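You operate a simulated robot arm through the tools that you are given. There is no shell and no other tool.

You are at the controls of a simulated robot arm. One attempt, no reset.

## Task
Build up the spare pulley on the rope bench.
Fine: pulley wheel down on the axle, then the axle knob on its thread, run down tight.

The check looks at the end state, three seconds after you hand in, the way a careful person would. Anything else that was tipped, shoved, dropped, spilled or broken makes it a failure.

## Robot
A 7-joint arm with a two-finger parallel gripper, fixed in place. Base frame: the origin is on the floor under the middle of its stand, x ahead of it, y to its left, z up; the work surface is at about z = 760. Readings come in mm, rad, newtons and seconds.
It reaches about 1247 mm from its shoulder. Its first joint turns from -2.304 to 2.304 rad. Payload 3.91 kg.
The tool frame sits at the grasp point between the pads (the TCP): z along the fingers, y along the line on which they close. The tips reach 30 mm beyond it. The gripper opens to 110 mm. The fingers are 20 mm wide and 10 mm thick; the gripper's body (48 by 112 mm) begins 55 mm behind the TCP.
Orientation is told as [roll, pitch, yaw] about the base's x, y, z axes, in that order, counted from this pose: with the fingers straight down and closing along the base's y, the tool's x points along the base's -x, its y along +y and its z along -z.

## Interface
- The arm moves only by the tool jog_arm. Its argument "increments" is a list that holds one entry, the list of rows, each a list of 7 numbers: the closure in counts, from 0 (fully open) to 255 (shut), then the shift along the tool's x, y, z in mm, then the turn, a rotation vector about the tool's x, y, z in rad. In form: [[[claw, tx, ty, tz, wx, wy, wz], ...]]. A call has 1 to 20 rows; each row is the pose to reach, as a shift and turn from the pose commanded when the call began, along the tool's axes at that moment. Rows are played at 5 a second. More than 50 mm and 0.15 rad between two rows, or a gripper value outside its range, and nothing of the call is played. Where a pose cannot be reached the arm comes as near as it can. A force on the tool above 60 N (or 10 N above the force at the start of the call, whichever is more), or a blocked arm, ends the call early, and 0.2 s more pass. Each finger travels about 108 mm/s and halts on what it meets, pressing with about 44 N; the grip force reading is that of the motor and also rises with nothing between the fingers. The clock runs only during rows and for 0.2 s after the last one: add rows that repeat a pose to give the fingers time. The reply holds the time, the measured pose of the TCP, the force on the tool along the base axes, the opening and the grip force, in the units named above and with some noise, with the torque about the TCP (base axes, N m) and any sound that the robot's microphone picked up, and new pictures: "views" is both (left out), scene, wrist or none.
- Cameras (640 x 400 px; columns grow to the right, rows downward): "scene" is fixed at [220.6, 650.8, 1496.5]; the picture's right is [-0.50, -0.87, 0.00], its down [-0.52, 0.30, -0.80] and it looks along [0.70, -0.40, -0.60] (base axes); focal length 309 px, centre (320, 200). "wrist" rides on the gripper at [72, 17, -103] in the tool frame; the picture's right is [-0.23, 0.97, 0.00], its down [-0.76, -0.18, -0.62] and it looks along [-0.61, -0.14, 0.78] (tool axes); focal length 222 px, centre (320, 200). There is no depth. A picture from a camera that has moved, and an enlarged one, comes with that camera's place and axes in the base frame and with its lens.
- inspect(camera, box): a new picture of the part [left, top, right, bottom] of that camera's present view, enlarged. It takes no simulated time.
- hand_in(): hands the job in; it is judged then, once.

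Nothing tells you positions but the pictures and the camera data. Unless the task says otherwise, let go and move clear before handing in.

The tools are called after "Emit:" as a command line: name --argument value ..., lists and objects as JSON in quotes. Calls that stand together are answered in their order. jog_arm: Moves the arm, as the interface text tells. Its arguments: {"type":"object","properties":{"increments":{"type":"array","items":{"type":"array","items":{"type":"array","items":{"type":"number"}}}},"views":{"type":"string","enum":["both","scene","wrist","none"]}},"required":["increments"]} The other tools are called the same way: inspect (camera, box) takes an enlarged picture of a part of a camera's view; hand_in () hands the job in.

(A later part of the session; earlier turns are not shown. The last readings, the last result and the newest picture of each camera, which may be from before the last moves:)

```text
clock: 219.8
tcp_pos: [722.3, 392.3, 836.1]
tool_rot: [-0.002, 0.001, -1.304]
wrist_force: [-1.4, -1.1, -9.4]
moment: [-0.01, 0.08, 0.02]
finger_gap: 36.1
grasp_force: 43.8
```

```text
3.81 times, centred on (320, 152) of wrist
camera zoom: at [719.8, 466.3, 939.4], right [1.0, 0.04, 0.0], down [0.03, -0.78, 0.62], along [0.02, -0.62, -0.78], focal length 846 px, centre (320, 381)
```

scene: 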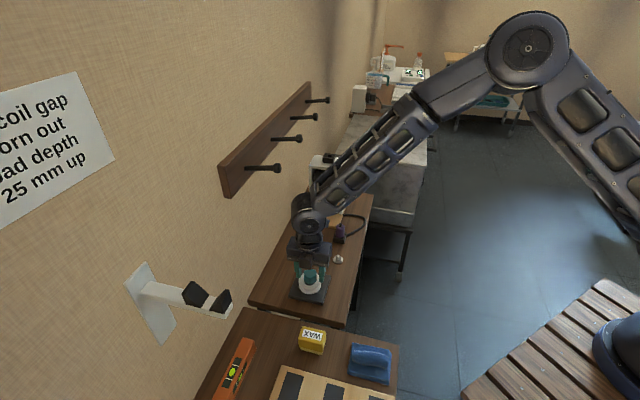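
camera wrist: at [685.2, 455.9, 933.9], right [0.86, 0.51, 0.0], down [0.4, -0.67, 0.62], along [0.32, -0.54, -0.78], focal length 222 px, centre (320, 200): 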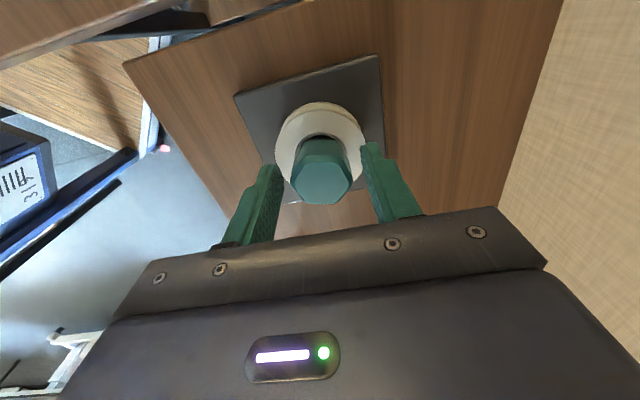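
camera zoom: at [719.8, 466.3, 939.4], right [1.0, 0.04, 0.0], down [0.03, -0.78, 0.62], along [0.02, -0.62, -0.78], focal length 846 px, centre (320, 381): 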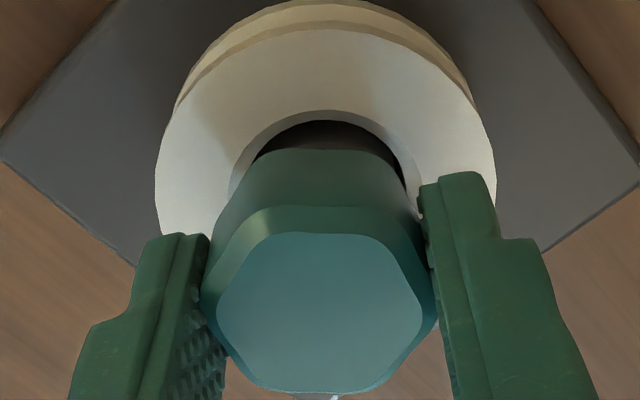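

Found it: a few millimetres up, a clockwise turn produced a strong downward pull (−17 N). That's the real thread catching. Now I'll follow it down at the pitch, keeping the axial force small.

Emit:
jog_arm --increments '[[[230, 0, 0, 0.3, 0, 0, 0], [230, 0, 0, 0.5, 0, 0, 0], [230, 0, 0, 0.5, 0, 0, 0]]]' --views "none"

Emit:
jog_arm --increments '[[[230, 0, 0, 0.08, 0, 0, 0.13], [230, 0, 0, 0.15, 0, 0, 0.26], [230, 0, 0, 0.22, 0, 0, 0.39], [230, 0, 0, 0.28, 0, 0, 0.52], [230, 0, 0, 0.28, 0, 0, 0.52]]]' --views "none"

Emit:
jog_arm --increments '[[[230, 0, 0, 0.08, 0, 0, 0.13], [230, 0, 0, 0.15, 0, 0, 0.26], [230, 0, 0, 0.22, 0, 0, 0.39], [230, 0, 0, 0.28, 0, 0, 0.52], [230, 0, 0, 0.28, 0, 0, 0.52]]]' --views "none"

Emit:
jog_arm --increments '[[[230, 0, 0, 0.08, 0, 0, 0.13], [230, 0, 0, 0.15, 0, 0, 0.26], [230, 0, 0, 0.22, 0, 0, 0.39], [230, 0, 0, 0.28, 0, 0, 0.52], [230, 0, 0, 0.28, 0, 0, 0.52]]]' --views "none"

Emit:
inspect --camera "scene" --box '[300, 262, 325, 287]'

Emit:
inspect --camera "wrist" --box '[285, 135, 355, 207]'

```text
clock: 220.6
tcp_pos: [723.6, 392.5, 837.0]
tool_rot: [0.0, 0.001, -1.305]
wrist_force: [-1.5, -2.0, -6.7]
moment: [-0.09, 0.05, -0.02]
finger_gap: 36.3
grasp_force: 44.0
```

```text
clock: 221.8
tcp_pos: [725.2, 393.3, 835.3]
tool_rot: [-0.001, 0.001, -1.823]
wrist_force: [-0.1, -0.9, -11.3]
moment: [-0.03, 0.03, -0.01]
finger_gap: 35.8
grasp_force: 43.7
```

```text
clock: 223.0
tcp_pos: [723.6, 393.2, 835.0]
tool_rot: [0.0, 0.0, -2.344]
wrist_force: [-0.5, -0.7, -11.6]
moment: [-0.02, 0.0, -0.03]
finger_gap: 35.7
grasp_force: 44.1
```

```text
clock: 224.2
tcp_pos: [724.3, 392.5, 834.6]
tool_rot: [0.001, -0.001, -2.864]
wrist_force: [-1.5, -0.9, -14.0]
moment: [-0.01, 0.05, -0.01]
finger_gap: 35.6
grasp_force: 44.3
```

```text
16.00 times, centred on (312, 274) of scene
camera zoom: at [220.6, 650.8, 1496.5], right [-0.5, -0.87, 0.0], down [-0.52, 0.3, -0.8], along [0.7, -0.4, -0.6], focal length 4938 px, centre (440, -992)
```

zoom: 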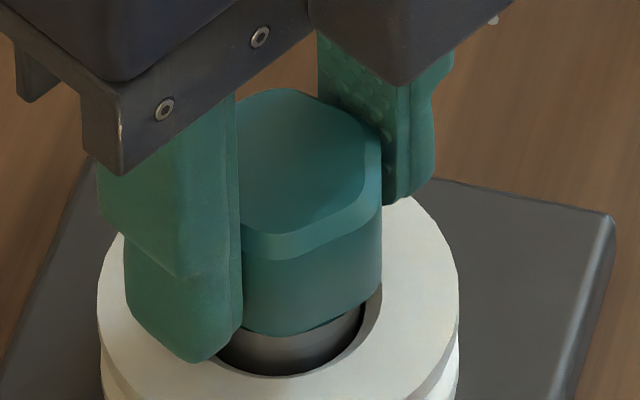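

```text
5.56 times, centred on (320, 171) of wrist
camera zoom: at [797.4, 395.6, 938.2], right [0.05, -1.0, 0.0], down [-0.78, -0.04, 0.62], along [-0.62, -0.03, -0.78], focal length 1234 px, centre (320, 361)
```

zoom: 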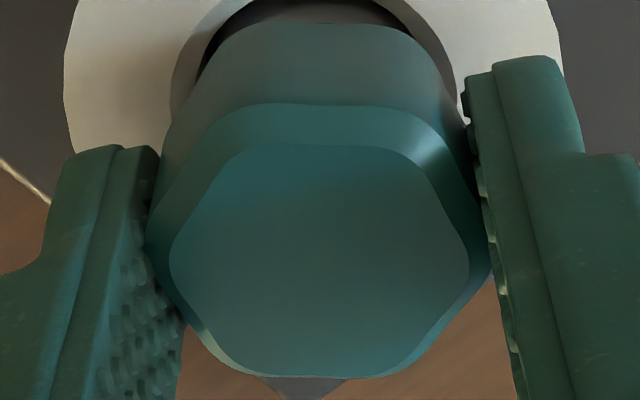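

Emit:
jog_arm --increments '[[[230, 0, 0, 0.4, 0, 0, 0], [230, 0, 0, 0.8, 0, 0, 0], [230, 0, 0, 0.8, 0, 0, 0]]]' --views "none"

Emit:
jog_arm --increments '[[[230, 0, 0, 0.4, 0, 0, 0], [230, 0, 0, 0.8, 0, 0, 0], [230, 0, 0, 0.8, 0, 0, 0]]]' --views "none"

Emit:
jog_arm --increments '[[[230, 0, 0, 0.4, 0, 0, 0], [230, 0, 0, 0.8, 0, 0, 0], [230, 0, 0, 0.8, 0, 0, 0]]]' --views "none"

Emit:
inspect --camera "scene" --box '[300, 262, 325, 287]'

```text
clock: 225.0
tcp_pos: [723.6, 391.7, 833.2]
tool_rot: [-0.001, 0.0, -2.862]
wrist_force: [-0.3, 0.0, -6.6]
moment: [0.0, 0.02, 0.03]
finger_gap: 35.6
grasp_force: 43.8
```

```text
clock: 225.8
tcp_pos: [724.0, 394.0, 832.5]
tool_rot: [0.0, 0.002, -2.863]
wrist_force: [3.0, 1.1, 5.7]
moment: [0.04, -0.1, 0.01]
finger_gap: 35.6
grasp_force: 44.1
```

```text
clock: 226.6
tcp_pos: [722.3, 392.3, 831.5]
tool_rot: [0.0, -0.003, -2.862]
wrist_force: [3.0, -0.4, -5.1]
moment: [-0.03, -0.07, -0.01]
finger_gap: 35.6
grasp_force: 44.2
```

```text
16.00 times, centred on (312, 274) of scene
camera zoom: at [220.6, 650.8, 1496.5], right [-0.5, -0.87, 0.0], down [-0.52, 0.3, -0.8], along [0.7, -0.4, -0.6], focal length 4938 px, centre (440, -992)
```

zoom: 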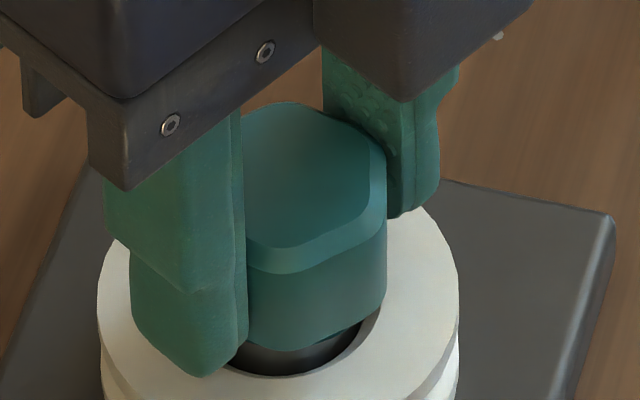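

The thread grips only in the last ~8 mm, with limited strength. I'll unscrew properly (counter-clockwise while rising at the pitch) to a few mm up, then run it down in one continuous clockwise stroke with matched feed so it arrives at the seat under thread pull.

Emit:
jog_arm --increments '[[[230, 0, 0, -0.1, 0, 0, -0.13], [230, 0, 0, -0.2, 0, 0, -0.26], [230, 0, 0, -0.3, 0, 0, -0.39], [230, 0, 0, -0.4, 0, 0, -0.52], [230, 0, 0, -0.5, 0, 0, -0.65], [230, 0, 0, -0.6, 0, 0, -0.78], [230, 0, 0, -0.7, 0, 0, -0.91], [230, 0, 0, -0.8, 0, 0, -1.04], [230, 0, 0, -0.8, 0, 0, -1.04]]]' --views "none"

Emit:
jog_arm --increments '[[[230, 0, 0, -0.1, 0, 0, -0.13], [230, 0, 0, -0.2, 0, 0, -0.26], [230, 0, 0, -0.3, 0, 0, -0.39], [230, 0, 0, -0.4, 0, 0, -0.52], [230, 0, 0, -0.5, 0, 0, -0.65], [230, 0, 0, -0.6, 0, 0, -0.78], [230, 0, 0, -0.7, 0, 0, -0.91], [230, 0, 0, -0.8, 0, 0, -1.04], [230, 0, 0, -0.8, 0, 0, -1.04]]]' --views "none"

Emit:
jog_arm --increments '[[[230, 0, 0, -0.1, 0, 0, -0.13], [230, 0, 0, -0.2, 0, 0, -0.26], [230, 0, 0, -0.3, 0, 0, -0.39], [230, 0, 0, -0.4, 0, 0, -0.52], [230, 0, 0, -0.5, 0, 0, -0.65], [230, 0, 0, -0.6, 0, 0, -0.78], [230, 0, 0, -0.7, 0, 0, -0.91], [230, 0, 0, -0.8, 0, 0, -1.04], [230, 0, 0, -0.8, 0, 0, -1.04]]]' --views "none"

Emit:
inspect --camera "scene" --box '[300, 262, 325, 287]'

```text
clock: 228.6
tcp_pos: [725.3, 392.5, 832.7]
tool_rot: [0.001, 0.0, -1.821]
wrist_force: [0.5, -0.6, -1.8]
moment: [-0.01, 0.01, 0.03]
finger_gap: 35.6
grasp_force: 44.2
```

```text
clock: 230.6
tcp_pos: [723.1, 391.4, 833.5]
tool_rot: [0.001, 0.001, -0.782]
wrist_force: [0.1, -0.8, -1.7]
moment: [-0.01, 0.03, 0.01]
finger_gap: 35.7
grasp_force: 43.8
```

```text
clock: 232.6
tcp_pos: [723.8, 393.8, 834.5]
tool_rot: [0.0, 0.0, 0.258]
wrist_force: [-0.6, 0.4, -0.1]
moment: [-0.01, 0.0, 0.01]
finger_gap: 35.7
grasp_force: 43.7
```

```text
16.00 times, centred on (312, 274) of scene
camera zoom: at [220.6, 650.8, 1496.5], right [-0.5, -0.87, 0.0], down [-0.52, 0.3, -0.8], along [0.7, -0.4, -0.6], focal length 4938 px, centre (440, -992)
```

zoom: 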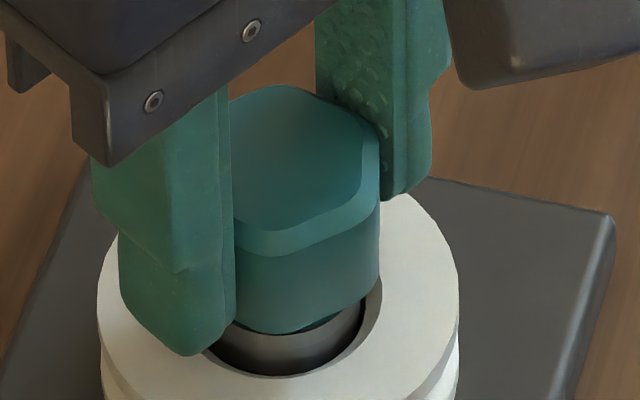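

Emit:
jog_arm --increments '[[[230, 0, 0, -0.1, 0, 0, -0.13], [230, 0, 0, -0.2, 0, 0, -0.26], [230, 0, 0, -0.3, 0, 0, -0.39], [230, 0, 0, -0.4, 0, 0, -0.52], [230, 0, 0, -0.5, 0, 0, -0.65], [230, 0, 0, -0.6, 0, 0, -0.78], [230, 0, 0, -0.7, 0, 0, -0.91], [230, 0, 0, -0.8, 0, 0, -1.04], [230, 0, 0, -0.9, 0, 0, -1.17], [230, 0, 0, -1.0, 0, 0, -1.3], [230, 0, 0, -1.1, 0, 0, -1.43], [230, 0, 0, -1.2, 0, 0, -1.56], [230, 0, 0, -1.3, 0, 0, -1.69], [230, 0, 0, -1.4, 0, 0, -1.82], [230, 0, 0, -1.5, 0, 0, -1.95], [230, 0, 0, -1.6, 0, 0, -2.08], [230, 0, 0, -1.6, 0, 0, -2.08]]]' --views "none"

Emit:
jog_arm --increments '[[[230, 0, 0, 0, 0, 0, 0.13], [230, 0, 0, 0, 0, 0, 0.26], [230, 0, 0, 0, 0, 0, 0.26]]]' --views "none"

Emit:
jog_arm --increments '[[[230, 0, 0, 0, 0, 0, 0.13], [230, 0, 0, 0, 0, 0, 0.26], [230, 0, 0, 0, 0, 0, 0.26]]]' --views "none"

Emit:
jog_arm --increments '[[[230, 0, 0, 0, 0, 0, 0.13], [230, 0, 0, 0, 0, 0, 0.26], [230, 0, 0, 0, 0, 0, 0.26]]]' --views "none"

Emit:
jog_arm --increments '[[[230, 0, 0, 0, 0, 0, 0.13], [230, 0, 0, 0, 0, 0, 0.26], [230, 0, 0, 0, 0, 0, 0.26]]]' --views "none"

Emit:
inspect --camera "scene" --box '[300, 262, 325, 287]'

Emit:
inspect --camera "wrist" --box '[270, 100, 370, 205]'

```text
clock: 236.2
tcp_pos: [724.3, 390.8, 835.9]
tool_rot: [0.001, 0.0, 2.337]
wrist_force: [2.2, 2.6, -1.3]
moment: [0.05, -0.05, 0.03]
finger_gap: 35.8
grasp_force: 44.1
```

```text
clock: 237.0
tcp_pos: [724.6, 392.2, 836.3]
tool_rot: [0.002, -0.001, 2.077]
wrist_force: [-1.3, -0.7, -0.6]
moment: [0.03, 0.02, -0.02]
finger_gap: 35.8
grasp_force: 44.0
```

```text
clock: 237.8
tcp_pos: [724.7, 391.5, 836.8]
tool_rot: [0.0, 0.0, 1.817]
wrist_force: [0.5, -1.3, -9.1]
moment: [0.01, 0.01, 0.03]
finger_gap: 35.6
grasp_force: 43.4
```

```text
clock: 238.6
tcp_pos: [723.6, 393.5, 836.3]
tool_rot: [-0.001, 0.002, 1.556]
wrist_force: [-0.5, -0.2, -8.4]
moment: [-0.03, -0.01, 0.0]
finger_gap: 35.6
grasp_force: 44.2
```

```text
clock: 239.4
tcp_pos: [723.2, 394.0, 836.7]
tool_rot: [0.0, -0.001, 1.297]
wrist_force: [-0.7, 0.3, -12.2]
moment: [-0.04, 0.04, -0.02]
finger_gap: 35.8
grasp_force: 43.6
```

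```text
16.00 times, centred on (312, 274) of scene
camera zoom: at [220.6, 650.8, 1496.5], right [-0.5, -0.87, 0.0], down [-0.52, 0.3, -0.8], along [0.7, -0.4, -0.6], focal length 4938 px, centre (440, -992)
```

zoom: 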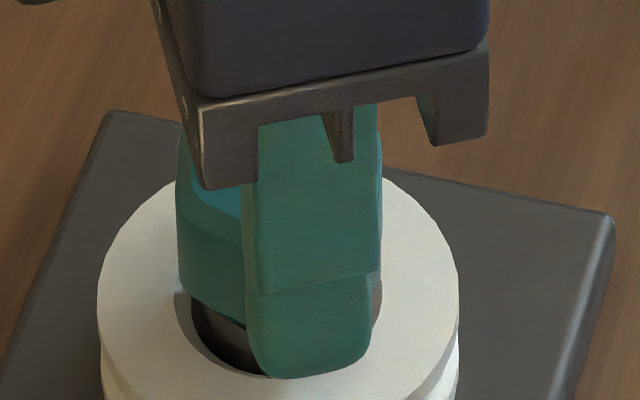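

```text
3.81 times, centred on (320, 152) of wrist
camera zoom: at [686.8, 327.6, 940.4], right [-0.88, 0.48, 0.0], down [0.38, 0.69, 0.62], along [0.3, 0.55, -0.78], focal length 846 px, centre (320, 381)
```

zoom: 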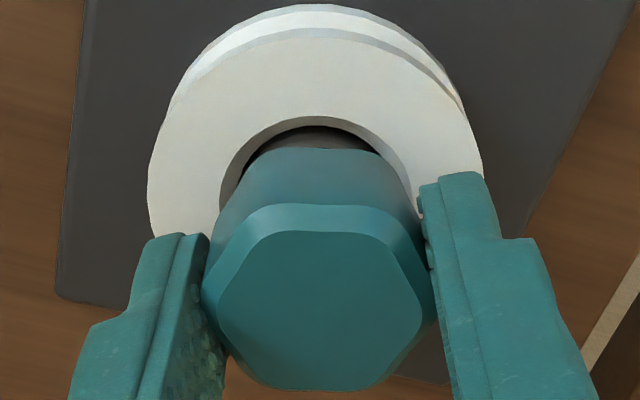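

Clockwise pull-down is confirmed again (−12 N at about +4.5 mm). Now running down with feed, aiming to keep a slight negative force.

Emit:
jog_arm --increments '[[[230, 0, 0, 0.2, 0, 0, 0], [230, 0, 0, 0.4, 0, 0, 0], [230, 0, 0, 0.4, 0, 0, 0]]]' --views "none"

Emit:
jog_arm --increments '[[[230, 0, 0, 0.08, 0, 0, 0.13], [230, 0, 0, 0.16, 0, 0, 0.26], [230, 0, 0, 0.24, 0, 0, 0.39], [230, 0, 0, 0.32, 0, 0, 0.52], [230, 0, 0, 0.32, 0, 0, 0.52]]]' --views "none"

Emit:
jog_arm --increments '[[[230, 0, 0, 0.08, 0, 0, 0.13], [230, 0, 0, 0.16, 0, 0, 0.26], [230, 0, 0, 0.24, 0, 0, 0.39], [230, 0, 0, 0.32, 0, 0, 0.52], [230, 0, 0, 0.32, 0, 0, 0.52]]]' --views "none"

Emit:
jog_arm --increments '[[[230, 0, 0, 0.08, 0, 0, 0.13], [230, 0, 0, 0.16, 0, 0, 0.26], [230, 0, 0, 0.24, 0, 0, 0.39], [230, 0, 0, 0.32, 0, 0, 0.52], [230, 0, 0, 0.32, 0, 0, 0.52]]]' --views "none"

Emit:
jog_arm --increments '[[[230, 0, 0, 0.08, 0, 0, 0.13], [230, 0, 0, 0.16, 0, 0, 0.26], [230, 0, 0, 0.24, 0, 0, 0.39], [230, 0, 0, 0.32, 0, 0, 0.52], [230, 0, 0, 0.32, 0, 0, 0.52]]]' --views "none"

Emit:
inspect --camera "scene" --box '[300, 262, 325, 287]'

```text
clock: 240.2
tcp_pos: [723.4, 393.4, 836.1]
tool_rot: [-0.002, -0.001, 1.296]
wrist_force: [1.0, -0.8, -5.2]
moment: [0.0, -0.03, 0.02]
finger_gap: 35.6
grasp_force: 43.6
```

```text
clock: 241.4
tcp_pos: [723.7, 394.3, 834.7]
tool_rot: [-0.001, 0.002, 0.776]
wrist_force: [-0.3, -1.7, -9.3]
moment: [-0.03, 0.02, 0.04]
finger_gap: 35.8
grasp_force: 44.4
```

```text
clock: 242.6
tcp_pos: [724.2, 391.8, 834.2]
tool_rot: [0.0, 0.0, 0.257]
wrist_force: [-0.5, -1.0, -12.9]
moment: [-0.01, 0.02, -0.01]
finger_gap: 35.7
grasp_force: 44.1
```

```text
clock: 243.8
tcp_pos: [724.5, 392.3, 836.1]
tool_rot: [-0.001, 0.0, -0.264]
wrist_force: [-1.7, -1.4, -17.3]
moment: [-0.02, 0.05, -0.05]
finger_gap: 36.1
grasp_force: 43.9
```

```text
clock: 245.0
tcp_pos: [724.1, 392.7, 834.5]
tool_rot: [-0.002, 0.0, -0.785]
wrist_force: [-1.2, -0.4, -11.9]
moment: [-0.01, 0.0, 0.0]
finger_gap: 35.8
grasp_force: 43.8
```

```text
16.00 times, centred on (312, 274) of scene
camera zoom: at [220.6, 650.8, 1496.5], right [-0.5, -0.87, 0.0], down [-0.52, 0.3, -0.8], along [0.7, -0.4, -0.6], focal length 4938 px, centre (440, -992)
```

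zoom: 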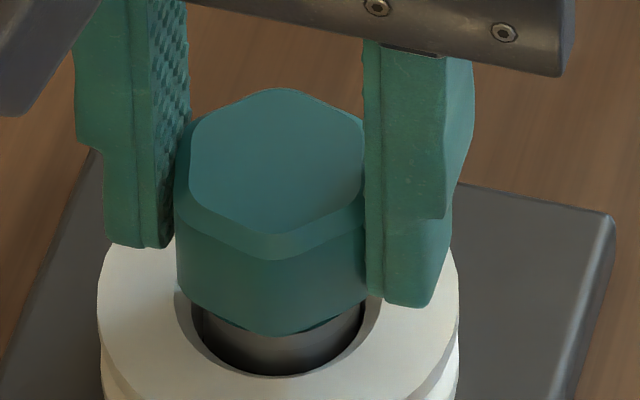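

Emit:
jog_arm --increments '[[[230, 0, 0, 0.3, 0, 0, 0], [230, 0, 0, 0.6, 0, 0, 0], [230, 0, 0, 0.6, 0, 0, 0]]]' --views "none"

Emit:
jog_arm --increments '[[[230, 0, 0, 0.13, 0, 0, 0.13], [230, 0, 0, 0.26, 0, 0, 0.26], [230, 0, 0, 0.39, 0, 0, 0.39], [230, 0, 0, 0.52, 0, 0, 0.52], [230, 0, 0, 0.52, 0, 0, 0.52]]]' --views "none"

Emit:
jog_arm --increments '[[[230, 0, 0, 0.13, 0, 0, 0.13], [230, 0, 0, 0.26, 0, 0, 0.26], [230, 0, 0, 0.39, 0, 0, 0.39], [230, 0, 0, 0.52, 0, 0, 0.52], [230, 0, 0, 0.52, 0, 0, 0.52]]]' --views "none"

Emit:
jog_arm --increments '[[[230, 0, 0, 0.13, 0, 0, 0.13], [230, 0, 0, 0.26, 0, 0, 0.26], [230, 0, 0, 0.39, 0, 0, 0.39], [230, 0, 0, 0.52, 0, 0, 0.52], [230, 0, 0, 0.52, 0, 0, 0.52]]]' --views "none"

Emit:
inspect --camera "scene" --box '[300, 262, 325, 287]'

Emit:
inspect --camera "wrist" --box '[285, 135, 355, 207]'

```text
clock: 245.8
tcp_pos: [724.0, 392.6, 835.0]
tool_rot: [0.0, 0.0, -0.781]
wrist_force: [-1.5, -0.6, -11.1]
moment: [-0.01, 0.02, 0.01]
finger_gap: 35.9
grasp_force: 43.8
```

```text
clock: 247.0
tcp_pos: [724.8, 392.2, 833.7]
tool_rot: [0.0, -0.001, -1.303]
wrist_force: [1.2, -0.1, -6.5]
moment: [-0.06, -0.01, -0.03]
finger_gap: 36.0
grasp_force: 43.3
```

```text
clock: 248.2
tcp_pos: [724.1, 392.1, 831.8]
tool_rot: [0.0, 0.002, -1.823]
wrist_force: [-0.4, -0.5, -4.8]
moment: [-0.01, 0.0, 0.02]
finger_gap: 35.8
grasp_force: 44.2
```

```text
clock: 249.4
tcp_pos: [725.6, 392.2, 833.0]
tool_rot: [-0.001, 0.0, -2.346]
wrist_force: [-0.4, 0.0, -2.4]
moment: [-0.02, 0.0, 0.03]
finger_gap: 35.9
grasp_force: 43.8
```

```text
16.00 times, centred on (312, 274) of scene
camera zoom: at [220.6, 650.8, 1496.5], right [-0.5, -0.87, 0.0], down [-0.52, 0.3, -0.8], along [0.7, -0.4, -0.6], focal length 4938 px, centre (440, -992)
```

zoom: 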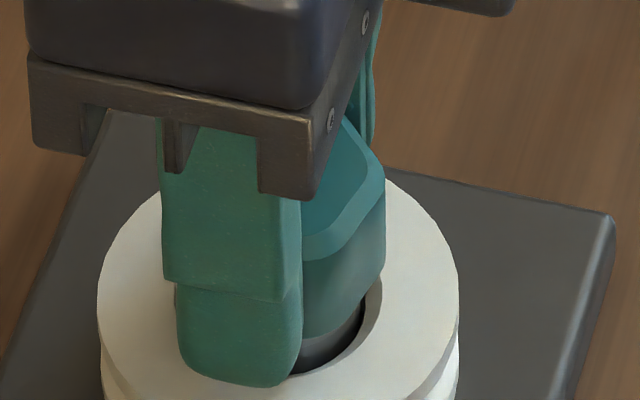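

```text
5.56 times, centred on (320, 171) of wrist
camera zoom: at [786.5, 432.3, 936.4], right [0.54, -0.84, 0.0], down [-0.66, -0.42, 0.62], along [-0.53, -0.34, -0.78], focal length 1234 px, centre (320, 361)
```

zoom: 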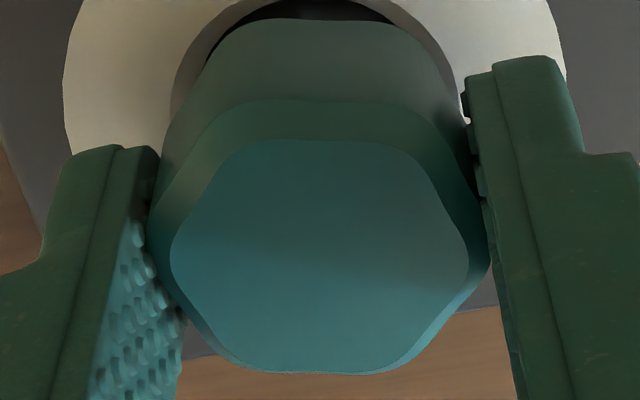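

Matching the force trend, the pitch is about 5 mm per turn. Almost at the seat now; continuing.

Emit:
jog_arm --increments '[[[230, 0, 0, 0.1, 0, 0, 0.13], [230, 0, 0, 0.2, 0, 0, 0.26], [230, 0, 0, 0.2, 0, 0, 0.26]]]' --views "none"

Emit:
jog_arm --increments '[[[230, 0, 0, 0.1, 0, 0, 0.13], [230, 0, 0, 0.2, 0, 0, 0.26], [230, 0, 0, 0.2, 0, 0, 0.26]]]' --views "none"

Emit:
jog_arm --increments '[[[150, 0, 0, 0, 0, 0, 0], [130, 0, 0, 0, 0, 0, 0], [130, 0, 0, 0, 0, 0, 0], [130, 0, 0, 0, 0, 0, 0]]]' --views "none"

Emit:
inspect --camera "scene" --box '[300, 262, 325, 287]'

Emit:
inspect --camera "wrist" --box '[270, 110, 370, 205]'

```text
clock: 250.2
tcp_pos: [724.5, 393.2, 831.9]
tool_rot: [0.0, -0.002, -2.604]
wrist_force: [-0.7, 0.2, -2.4]
moment: [0.0, 0.0, 0.01]
finger_gap: 35.9
grasp_force: 43.3
```

```text
clock: 251.0
tcp_pos: [724.3, 393.1, 832.0]
tool_rot: [-0.001, -0.001, -2.861]
wrist_force: [-1.1, 0.6, -2.2]
moment: [0.02, 0.02, 0.03]
finger_gap: 35.9
grasp_force: 44.1
```

```text
clock: 252.0
tcp_pos: [724.9, 392.3, 831.8]
tool_rot: [0.0, 0.0, -2.862]
wrist_force: [-0.9, -0.2, 0.5]
moment: [0.02, 0.05, 0.0]
finger_gap: 53.8
grasp_force: 0.1
```

```text
16.00 times, centred on (312, 274) of scene
camera zoom: at [220.6, 650.8, 1496.5], right [-0.5, -0.87, 0.0], down [-0.52, 0.3, -0.8], along [0.7, -0.4, -0.6], focal length 4938 px, centre (440, -992)
```

zoom: 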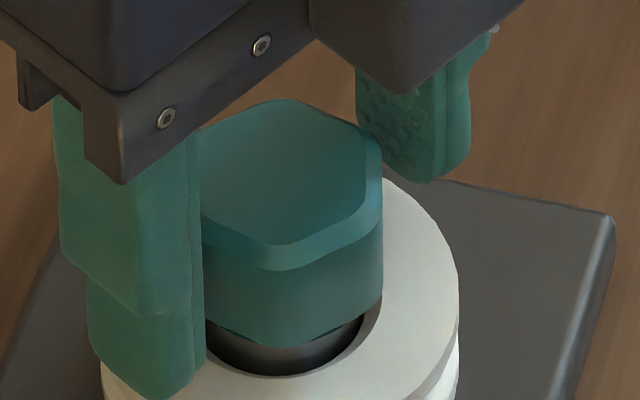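

```text
4.21 times, centred on (320, 158) of wrist
camera zoom: at [797.3, 395.6, 936.2], right [0.05, -1.0, 0.0], down [-0.78, -0.04, 0.62], along [-0.62, -0.03, -0.78], focal length 935 px, centre (320, 379)
```

zoom: 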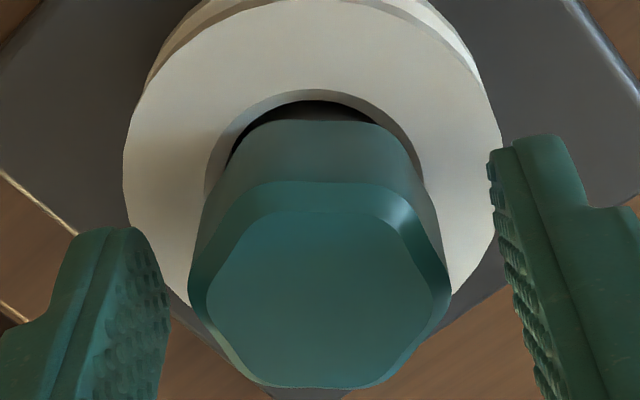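

Emit:
jog_arm --increments '[[[130, 0, 0, 0, 0, 0, -0.145], [130, 0, 0, 0, 0, 0, -0.29], [130, 0, 0, 0, 0, 0, -0.435], [130, 0, 0, 0, 0, 0, -0.58], [130, 0, 0, 0, 0, 0, -0.725], [130, 0, 0, 0, 0, 0, -0.87], [130, 0, 0, 0, 0, 0, -1.015], [130, 0, 0, 0, 0, 0, -1.16], [130, 0, 0, 0, 0, 0, -1.305], [130, 0, 0, 0, 0, 0, -1.45], [130, 0, 0, 0, 0, 0, -1.595], [130, 0, 0, 0, 0, 0, -1.74], [130, 0, 0, 0, 0, 0, -1.885], [130, 0, 0, 0, 0, 0, -2.03], [130, 0, 0, 0, 0, 0, -2.175], [130, 0, 0, 0, 0, 0, -2.32], [130, 0, 0, 0, 0, 0, -2.465], [130, 0, 0, 0, 0, 0, -2.61], [130, 0, 0, 0, 0, 0, -2.755], [130, 0, 0, 0, 0, 0, -2.9]]]' --views "none"

Emit:
jog_arm --increments '[[[130, 0, 0, 0, 0, 0, -0.145], [130, 0, 0, 0, 0, 0, -0.29], [130, 0, 0, 0, 0, 0, -0.435], [130, 0, 0, 0, 0, 0, -0.58], [130, 0, 0, 0, 0, 0, -0.725], [130, 0, 0, 0, 0, 0, -0.87], [130, 0, 0, 0, 0, 0, -1.015], [130, 0, 0, 0, 0, 0, -1.16], [130, 0, 0, 0, 0, 0, -1.305], [130, 0, 0, 0, 0, 0, -1.45], [130, 0, 0, 0, 0, 0, -1.595], [130, 0, 0, 0, 0, 0, -1.74], [130, 0, 0, 0, 0, 0, -1.885], [130, 0, 0, 0, 0, 0, -2.03], [130, 0, 0, 0, 0, 0, -2.175], [130, 0, 0, 0, 0, 0, -2.336], [130, 0, 0, 0, 0, 0, -2.336], [130, 0, 0, 0, 0, 0, -2.336]]]' --views "wrist"

Emit:
inspect --camera "wrist" --box '[270, 110, 370, 205]'

Emit:
inspect --camera "scene" --box '[300, 262, 325, 287]'

```text
clock: 256.2
tcp_pos: [723.5, 391.5, 832.7]
tool_rot: [-0.002, -0.001, 0.039]
wrist_force: [-0.6, 0.3, 0.1]
moment: [-0.02, 0.0, 0.02]
finger_gap: 53.9
grasp_force: 0.0
```

```text
refused: row 16 steps farther than a row can; nothing moved
```

```text
4.21 times, centred on (320, 158) of wrist
camera zoom: at [649.9, 405.7, 936.3], right [0.19, 0.98, 0.0], down [0.77, -0.15, 0.62], along [0.61, -0.12, -0.78], focal length 935 px, centre (320, 379)
```

zoom: 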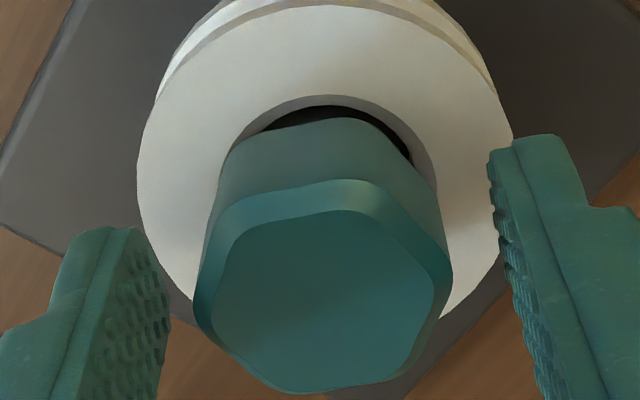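

```text
16.00 times, centred on (312, 274) of scene
camera zoom: at [220.6, 650.8, 1496.5], right [-0.5, -0.87, 0.0], down [-0.52, 0.3, -0.8], along [0.7, -0.4, -0.6], focal length 4938 px, centre (440, -992)
```

zoom: 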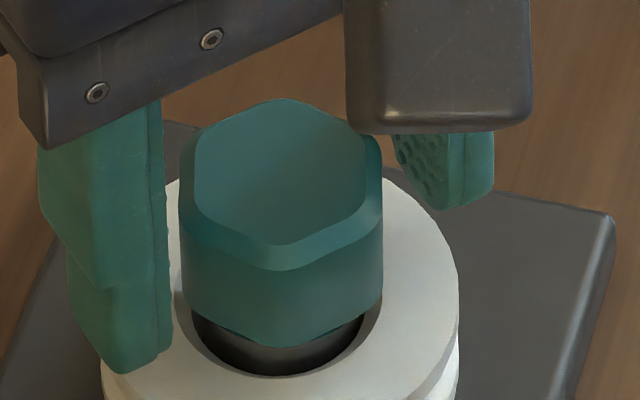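

Emit:
jog_arm --increments '[[[130, 0, 0, 0, 0, 0, -0.14], [130, 0, 0, 0, 0, 0, -0.28], [130, 0, 0, 0, 0, 0, -0.42], [130, 0, 0, 0, 0, 0, -0.56], [130, 0, 0, 0, 0, 0, -0.7], [130, 0, 0, 0, 0, 0, -0.84], [130, 0, 0, 0, 0, 0, -0.98], [130, 0, 0, 0, 0, 0, -1.12], [130, 0, 0, 0, 0, 0, -1.26], [130, 0, 0, 0, 0, 0, -1.4], [130, 0, 0, 0, 0, 0, -1.54], [130, 0, 0, 0, 0, 0, -1.68], [130, 0, 0, 0, 0, 0, -1.82], [130, 0, 0, 0, 0, 0, -1.96], [130, 0, 0, 0, 0, 0, -2.1], [130, 0, 0, 0, 0, 0, -2.24], [130, 0, 0, 0, 0, 0, -2.336], [130, 0, 0, 0, 0, 0, -2.336], [130, 0, 0, 0, 0, 0, -2.336]]]' --views "none"

Emit:
inspect --camera "wrist" --box '[270, 110, 370, 205]'

Emit:
inspect --camera "scene" --box '[300, 262, 325, 287]'

```text
clock: 260.2
tcp_pos: [724.3, 392.9, 832.0]
tool_rot: [0.0, 0.0, 2.374]
wrist_force: [-0.9, 0.3, -0.2]
moment: [0.02, -0.01, -0.02]
finger_gap: 53.7
grasp_force: 0.0
```

```text
4.21 times, centred on (320, 158) of wrist
camera zoom: at [763.0, 330.4, 935.9], right [-0.84, -0.54, 0.0], down [-0.42, 0.66, 0.62], along [-0.34, 0.52, -0.78], focal length 935 px, centre (320, 379)
```

zoom: 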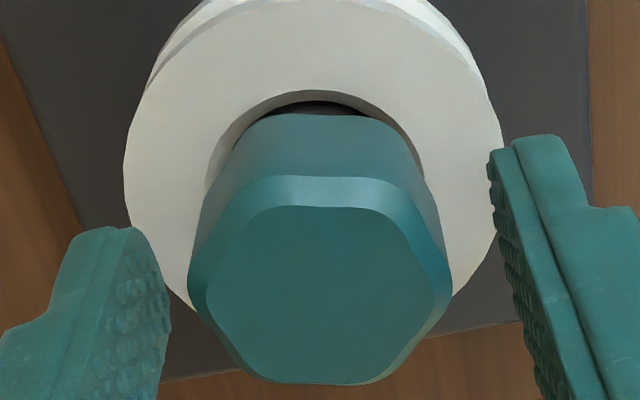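

```text
16.00 times, centred on (312, 274) of scene
camera zoom: at [220.6, 650.8, 1496.5], right [-0.5, -0.87, 0.0], down [-0.52, 0.3, -0.8], along [0.7, -0.4, -0.6], focal length 4938 px, centre (440, -992)
```

zoom: 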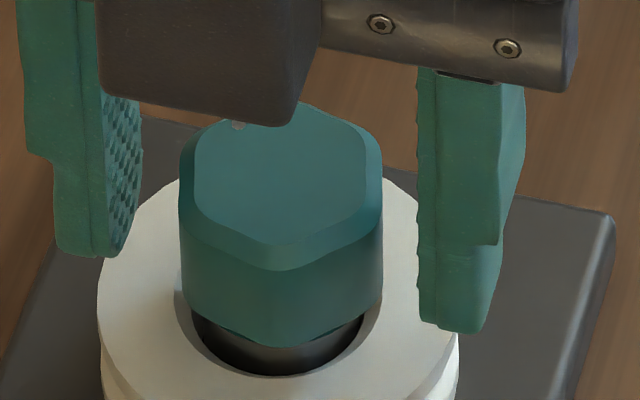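

Emit:
jog_arm --increments '[[[130, 0.6, 0.3, 0.5, 0, 0, 0], [130, 0.6, 0.3, 1.0, 0, 0, 0], [150, 0.6, 0.3, 1.0, 0, 0, 0], [170, 0.6, 0.3, 1.0, 0, 0, 0], [230, 0.6, 0.3, 1.0, 0, 0, 0], [230, 0.6, 0.3, 1.0, 0, 0, 0], [230, 0.6, 0.3, 1.0, 0, 0, 0]]]' --views "none"

Emit:
jog_arm --increments '[[[230, 0, 0, 0, 0, 0, 0.13], [230, 0, 0, 0, 0, 0, 0.26], [230, 0, 0, 0, 0, 0, 0.26]]]' --views "none"

Emit:
jog_arm --increments '[[[230, 0, 0, 0, 0, 0, 0.13], [230, 0, 0, 0, 0, 0, 0.26], [230, 0, 0, 0, 0, 0, 0.26]]]' --views "none"

Emit:
jog_arm --increments '[[[230, 0, 0, 0, 0, 0, 0.13], [230, 0, 0, 0, 0, 0, 0.26], [230, 0, 0, 0, 0, 0, 0.26]]]' --views "none"

Emit:
jog_arm --increments '[[[230, 0, 0, 0, 0, 0, 0.13], [230, 0, 0, 0, 0, 0, 0.26], [230, 0, 0, 0, 0, 0, 0.26]]]' --views "none"

```text
clock: 261.8
tcp_pos: [723.8, 392.7, 832.2]
tool_rot: [0.001, 0.001, 2.373]
wrist_force: [2.0, -0.1, 0.0]
moment: [0.04, -0.06, 0.02]
finger_gap: 35.6
grasp_force: 44.2
```

```text
clock: 262.6
tcp_pos: [725.2, 393.3, 830.8]
tool_rot: [0.0, 0.002, 2.111]
wrist_force: [-0.1, -0.1, -2.7]
moment: [-0.01, 0.04, 0.01]
finger_gap: 35.8
grasp_force: 43.9
```

```text
clock: 263.4
tcp_pos: [723.5, 392.3, 833.0]
tool_rot: [0.0, 0.001, 1.852]
wrist_force: [-1.1, -0.5, -3.8]
moment: [-0.02, 0.03, 0.01]
finger_gap: 35.8
grasp_force: 43.9
```

```text
clock: 264.2
tcp_pos: [723.9, 392.1, 832.3]
tool_rot: [-0.001, -0.001, 1.592]
wrist_force: [1.3, 8.6, -3.6]
moment: [0.21, -0.04, 0.03]
finger_gap: 35.8
grasp_force: 43.8
```

```text
clock: 265.0
tcp_pos: [724.8, 391.7, 831.4]
tool_rot: [0.0, 0.0, 1.331]
wrist_force: [0.9, 1.8, -2.7]
moment: [0.08, 0.02, 0.02]
finger_gap: 35.9
grasp_force: 43.7
```

Emit:
jog_arm --increments '[[[230, 0, 0, 0.2, 0, 0, 0.13], [230, 0, 0, 0.3, 0, 0, 0.26], [230, 0, 0, 0.3, 0, 0, 0.39], [230, 0, 0, 0.3, 0, 0, 0.52], [230, 0, 0, 0.3, 0, 0, 0.52]]]' --views "none"

Emit:
jog_arm --increments '[[[230, 0, 0, 0, 0, 0, 0.13], [230, 0, 0, 0, 0, 0, 0.26], [230, 0, 0, 0, 0, 0, 0.39], [230, 0, 0, 0, 0, 0, 0.52], [230, 0, 0, 0, 0, 0, 0.52]]]' --views "none"

Emit:
jog_arm --increments '[[[230, 0, 0, 0, 0, 0, 0.13], [230, 0, 0, 0, 0, 0, 0.26], [230, 0, 0, 0, 0, 0, 0.39], [230, 0, 0, 0, 0, 0, 0.52], [230, 0, 0, 0, 0, 0, 0.52]]]' --views "none"

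Emit:
jog_arm --increments '[[[230, 0, 0, 0, 0, 0, 0.13], [230, 0, 0, 0, 0, 0, 0.26], [230, 0, 0, 0, 0, 0, 0.39], [230, 0, 0, 0, 0, 0, 0.52], [230, 0, 0, 0, 0, 0, 0.52]]]' --views "none"

Emit:
inspect --camera "scene" --box '[300, 262, 325, 287]'

Emit:
inspect --camera "wrist" --box '[285, 135, 355, 207]'

```text
clock: 266.2
tcp_pos: [723.1, 391.3, 830.1]
tool_rot: [-0.001, 0.0, 0.811]
wrist_force: [4.3, 6.7, 0.0]
moment: [0.18, -0.06, 0.0]
finger_gap: 35.9
grasp_force: 43.8
```

```text
clock: 267.4
tcp_pos: [724.2, 392.8, 830.3]
tool_rot: [-0.001, 0.0, 0.291]
wrist_force: [1.6, 6.0, 1.5]
moment: [0.1, -0.02, -0.01]
finger_gap: 35.8
grasp_force: 44.0
```

```text
clock: 268.6
tcp_pos: [723.3, 391.8, 830.7]
tool_rot: [0.0, 0.0, -0.228]
wrist_force: [6.2, 4.8, -2.0]
moment: [0.1, -0.15, 0.0]
finger_gap: 35.9
grasp_force: 43.8
```

```text
clock: 269.8
tcp_pos: [723.6, 391.2, 830.4]
tool_rot: [0.0, 0.0, -0.747]
wrist_force: [-0.1, 4.1, -2.5]
moment: [0.12, -0.01, 0.0]
finger_gap: 36.0
grasp_force: 44.0
```

```text
16.00 times, centred on (312, 274) of scene
camera zoom: at [220.6, 650.8, 1496.5], right [-0.5, -0.87, 0.0], down [-0.52, 0.3, -0.8], along [0.7, -0.4, -0.6], focal length 4938 px, centre (440, -992)
```

zoom: 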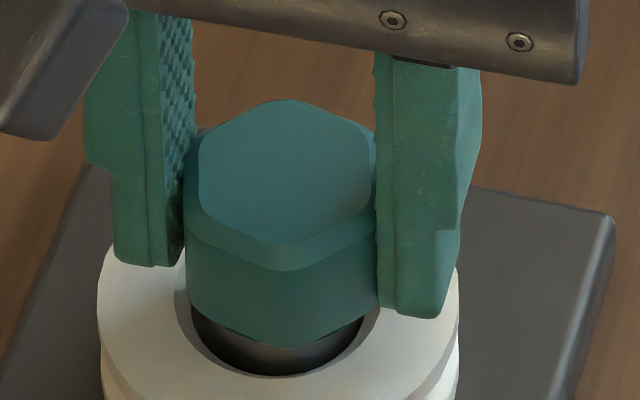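

```text
5.56 times, centred on (320, 171) of wrist
camera zoom: at [681.6, 452.7, 934.8], right [0.83, 0.56, 0.0], down [0.44, -0.65, 0.62], along [0.35, -0.52, -0.78], focal length 1234 px, centre (320, 361)
```

zoom: 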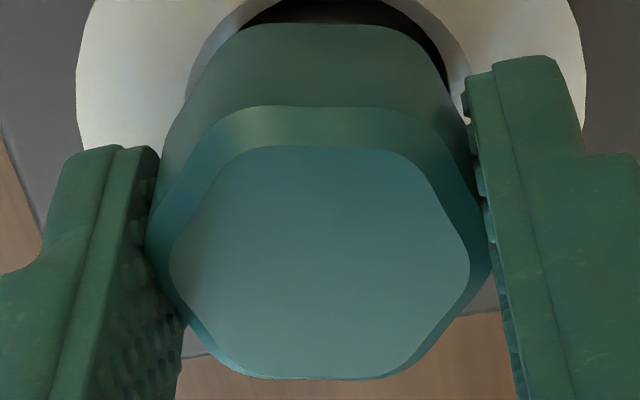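

Emit:
jog_arm --increments '[[[230, 0, 0, 0.4, 0, 0, 0], [230, 0, 0, 0.8, 0, 0, 0], [230, 0, 0, 0.8, 0, 0, 0]]]' --views "none"

Emit:
jog_arm --increments '[[[230, 0, 0, 0.4, 0, 0, 0], [230, 0, 0, 0.8, 0, 0, 0], [230, 0, 0, 0.8, 0, 0, 0]]]' --views "none"

Emit:
inspect --camera "scene" --box '[300, 262, 325, 287]'

Emit:
inspect --camera "wrist" --box '[285, 135, 355, 207]'

```text
clock: 270.6
tcp_pos: [726.2, 392.3, 830.5]
tool_rot: [0.0, 0.0, -0.747]
wrist_force: [-5.5, -8.4, 16.7]
moment: [-0.25, 0.24, 0.02]
finger_gap: 36.0
grasp_force: 44.5
```

```text
clock: 271.4
tcp_pos: [724.7, 391.8, 831.7]
tool_rot: [0.001, 0.0, -0.745]
wrist_force: [-2.5, -2.7, 31.3]
moment: [-0.09, 0.24, 0.02]
finger_gap: 36.0
grasp_force: 44.3
```

```text
16.00 times, centred on (312, 274) of scene
camera zoom: at [220.6, 650.8, 1496.5], right [-0.5, -0.87, 0.0], down [-0.52, 0.3, -0.8], along [0.7, -0.4, -0.6], focal length 4938 px, centre (440, -992)
```

zoom: 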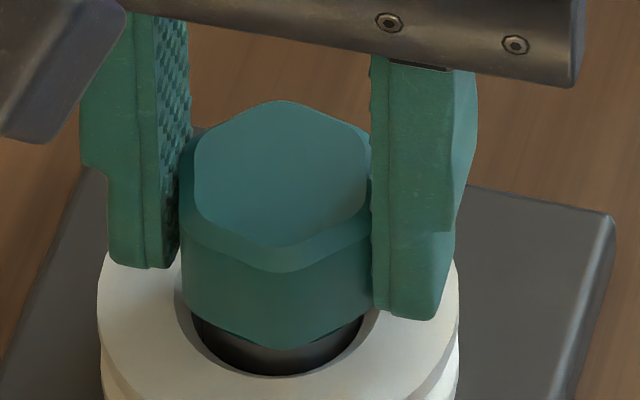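

```text
5.56 times, centred on (320, 171) of wrist
camera zoom: at [681.7, 453.1, 934.2], right [0.83, 0.56, 0.0], down [0.44, -0.65, 0.62], along [0.35, -0.51, -0.78], focal length 1234 px, centre (320, 361)
```

zoom: 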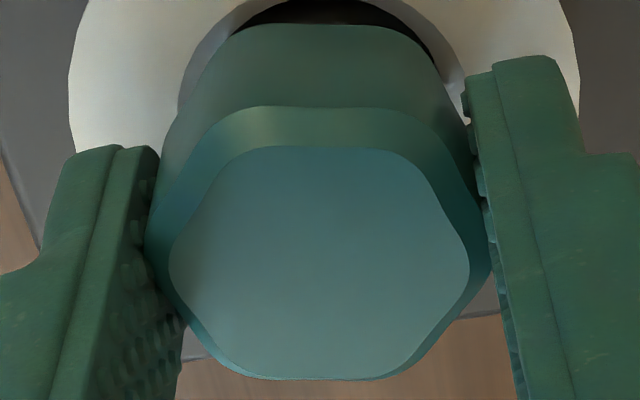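

The knob is on a hard stop (16–18 N per mm when pressed). I'll turn clockwise while pressing firmly, as one would to snug it, and watch torque and force.

Emit:
jog_arm --increments '[[[230, 0, 0, 0, 0, 0, 0.13], [230, 0, 0, 0, 0, 0, 0.26], [230, 0, 0, 0, 0, 0, 0.39]]]' --views "none"

Emit:
jog_arm --increments '[[[230, 0, 0, 0, 0, 0, 0.13], [230, 0, 0, 0, 0, 0, 0.26], [230, 0, 0, 0, 0, 0, 0.39]]]' --views "none"

Emit:
jog_arm --increments '[[[230, 0, 0, 0, 0, 0, 0.13], [230, 0, 0, 0, 0, 0, 0.26], [230, 0, 0, 0, 0, 0, 0.39]]]' --views "none"

Emit:
jog_arm --increments '[[[230, 0, 0, 0, 0, 0, 0.13], [230, 0, 0, 0, 0, 0, 0.26], [230, 0, 0, 0, 0, 0, 0.39]]]' --views "none"

Emit:
inspect --camera "wrist" --box '[285, 135, 355, 207]'

Emit:
inspect --camera "scene" --box '[300, 262, 325, 287]'

```text
clock: 272.2
tcp_pos: [725.6, 392.9, 830.4]
tool_rot: [0.003, 0.0, -1.138]
wrist_force: [-0.2, -1.1, 28.0]
moment: [-0.07, 0.0, 0.18]
finger_gap: 35.9
grasp_force: 44.5
```

```text
clock: 273.0
tcp_pos: [724.4, 392.1, 830.3]
tool_rot: [0.0, -0.001, -1.529]
wrist_force: [0.5, 0.6, 32.3]
moment: [-0.02, -0.04, 0.16]
finger_gap: 35.8
grasp_force: 43.9
```

```text
clock: 273.8
tcp_pos: [723.9, 392.8, 831.1]
tool_rot: [0.003, 0.001, -1.919]
wrist_force: [3.6, -2.7, 40.2]
moment: [-0.15, -0.03, 0.23]
finger_gap: 36.1
grasp_force: 43.9
```

```text
clock: 274.6
tcp_pos: [723.2, 391.4, 830.3]
tool_rot: [0.0, 0.001, -2.308]
wrist_force: [3.7, 0.7, 42.8]
moment: [0.04, -0.02, 0.17]
finger_gap: 36.0
grasp_force: 44.1
```

```text
5.56 times, centred on (320, 171) of wrist
camera zoom: at [784.0, 433.0, 933.9], right [0.57, -0.82, 0.0], down [-0.65, -0.44, 0.62], along [-0.51, -0.35, -0.78], focal length 1234 px, centre (320, 361)
```

zoom: 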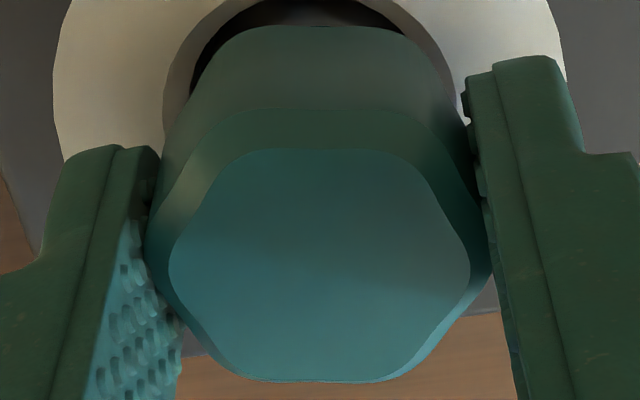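

```text
16.00 times, centred on (312, 274) of scene
camera zoom: at [220.6, 650.8, 1496.5], right [-0.5, -0.87, 0.0], down [-0.52, 0.3, -0.8], along [0.7, -0.4, -0.6], focal length 4938 px, centre (440, -992)
```

zoom: 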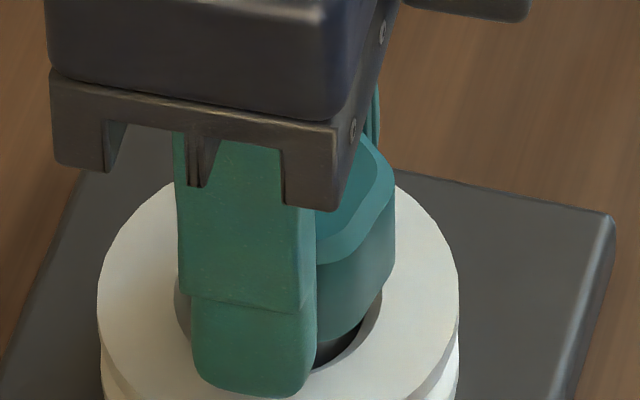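

With firm pressure it resists clockwise turning with about 0.2 N·m. I'll ease the press to near zero, give a last clockwise nip, and release gently.

Emit:
jog_arm --increments '[[[230, 0, 0, -0.7, 0, 0, 0], [230, 0, 0, -1.4, 0, 0, 0], [230, 0, 0, -1.9, 0, 0, 0], [230, 0, 0, -1.9, 0, 0, 0]]]' --views "none"

Emit:
jog_arm --increments '[[[230, 0, 0, 0, 0, 0, 0.13], [230, 0, 0, 0, 0, 0, 0.26], [230, 0, 0, 0, 0, 0, 0.39]]]' --views "none"

Emit:
inspect --camera "wrist" --box '[285, 135, 355, 207]'

```text
clock: 275.6
tcp_pos: [724.3, 392.6, 830.4]
tool_rot: [-0.001, -0.001, -2.308]
wrist_force: [12.7, 4.1, 4.1]
moment: [0.1, -0.31, -0.08]
finger_gap: 36.0
grasp_force: 44.1
```

```text
clock: 276.4
tcp_pos: [724.6, 392.2, 831.1]
tool_rot: [-0.001, -0.001, -2.699]
wrist_force: [4.8, 5.7, -5.6]
moment: [0.08, -0.12, 0.03]
finger_gap: 36.0
grasp_force: 43.8
```

```text
5.56 times, centred on (320, 171) of wrist
camera zoom: at [795.4, 407.2, 934.6], right [0.21, -0.98, 0.0], down [-0.76, -0.17, 0.62], along [-0.61, -0.13, -0.78], focal length 1234 px, centre (320, 361)
```

zoom: 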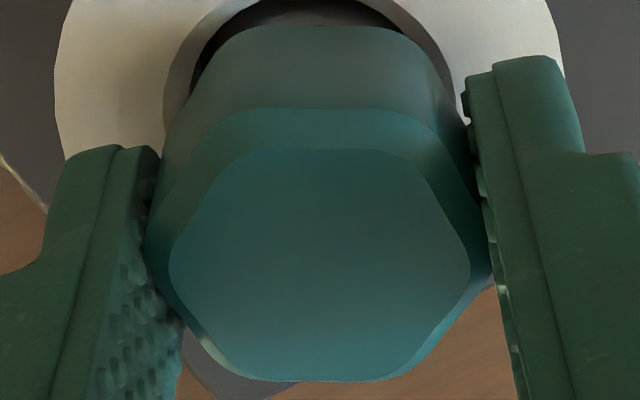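

A clockwise nip now gives a downward pull, as it should. Before finishing I'd like the knob truly centred on the stud, since off-centre threads grip less. I'll probe the sideways play to find its middle.

Emit:
jog_arm --increments '[[[230, 0.5, 0, 0, 0, 0, 0], [230, 1.0, 0, 0, 0, 0, 0], [230, 1.0, 0, 0, 0, 0, 0]]]' --views "none"

Emit:
jog_arm --increments '[[[230, -1.0, 0, 0, 0, 0, 0], [230, -2.0, 0, 0, 0, 0, 0], [230, -2.0, 0, 0, 0, 0, 0]]]' --views "none"

Emit:
jog_arm --increments '[[[230, 1.0, 0.5, 0, 0, 0, 0], [230, 1.0, 1.0, 0, 0, 0, 0], [230, 1.0, 1.0, 0, 0, 0, 0]]]' --views "none"

Emit:
jog_arm --increments '[[[230, 0, -1.0, 0, 0, 0, 0], [230, 0, -2.0, 0, 0, 0, 0], [230, 0, -2.0, 0, 0, 0, 0]]]' --views "none"

```text
clock: 277.2
tcp_pos: [724.3, 391.1, 831.5]
tool_rot: [0.001, 0.0, -2.697]
wrist_force: [-7.8, 2.1, -2.1]
moment: [0.03, 0.29, 0.02]
finger_gap: 35.5
grasp_force: 43.6
```

```text
clock: 278.0
tcp_pos: [723.3, 391.7, 832.5]
tool_rot: [0.001, 0.002, -2.698]
wrist_force: [10.0, 12.4, -3.6]
moment: [0.26, -0.27, -0.05]
finger_gap: 35.8
grasp_force: 43.6
```

```text
clock: 278.8
tcp_pos: [724.3, 390.6, 831.5]
tool_rot: [0.001, -0.001, -2.697]
wrist_force: [3.9, 18.4, -0.6]
moment: [0.44, -0.08, -0.01]
finger_gap: 35.8
grasp_force: 43.6
```

```text
clock: 279.6
tcp_pos: [722.7, 392.1, 832.6]
tool_rot: [0.001, -0.001, -2.701]
wrist_force: [7.3, 3.1, -2.0]
moment: [0.04, -0.2, -0.02]
finger_gap: 36.0
grasp_force: 43.9
```

Emit:
jog_arm --increments '[[[230, 0.3, -0.2, 0, 0, 0, 0], [230, 0.6, -0.4, 0, 0, 0, 0], [230, 0.6, -0.4, 0, 0, 0, 0]]]' --views "none"

Emit:
jog_arm --increments '[[[230, 0, 0, 0, 0, 0, 0], [230, 0, 0, 0, 0, 0, 0], [230, 0, 0, 0, 0, 0, 0]]]' --views "none"

Emit:
inspect --camera "scene" --box '[300, 262, 325, 287]'

Emit:
inspect --camera "wrist" --box '[270, 110, 370, 205]'

```text
clock: 280.4
tcp_pos: [723.9, 392.2, 832.5]
tool_rot: [0.0, -0.002, -2.695]
wrist_force: [-2.3, -6.7, 2.0]
moment: [-0.18, 0.07, 0.01]
finger_gap: 35.8
grasp_force: 43.7
```

```text
clock: 281.2
tcp_pos: [724.8, 392.5, 831.9]
tool_rot: [0.001, 0.0, -2.696]
wrist_force: [-1.0, -2.8, -2.2]
moment: [-0.05, 0.03, 0.0]
finger_gap: 36.1
grasp_force: 44.4
```

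```text
16.00 times, centred on (312, 274) of scene
camera zoom: at [220.6, 650.8, 1496.5], right [-0.5, -0.87, 0.0], down [-0.52, 0.3, -0.8], along [0.7, -0.4, -0.6], focal length 4938 px, centre (440, -992)
```

zoom: 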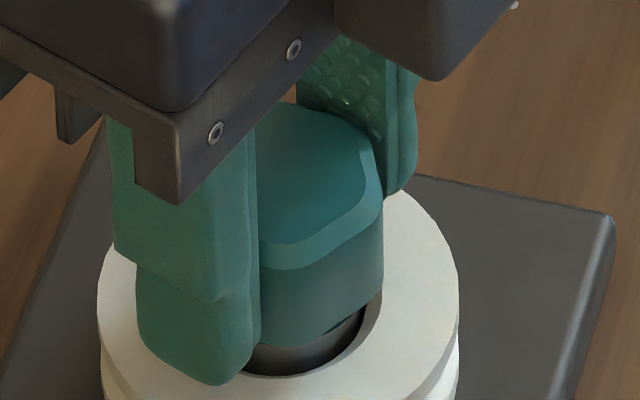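

```text
4.21 times, centred on (320, 158) of wrist
camera zoom: at [795.5, 408.5, 935.4], right [0.21, -0.98, 0.0], down [-0.76, -0.17, 0.62], along [-0.61, -0.13, -0.78], focal length 935 px, centre (320, 379)
```

zoom: 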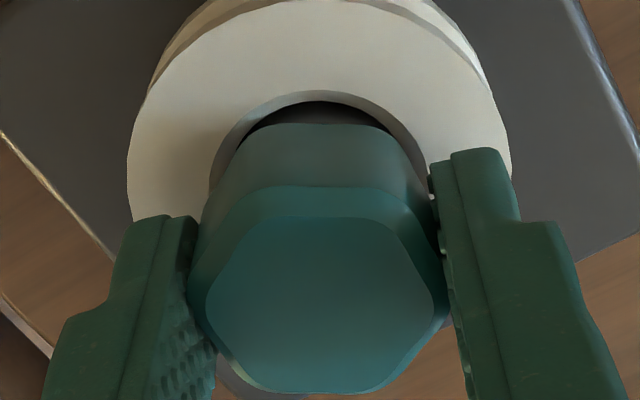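

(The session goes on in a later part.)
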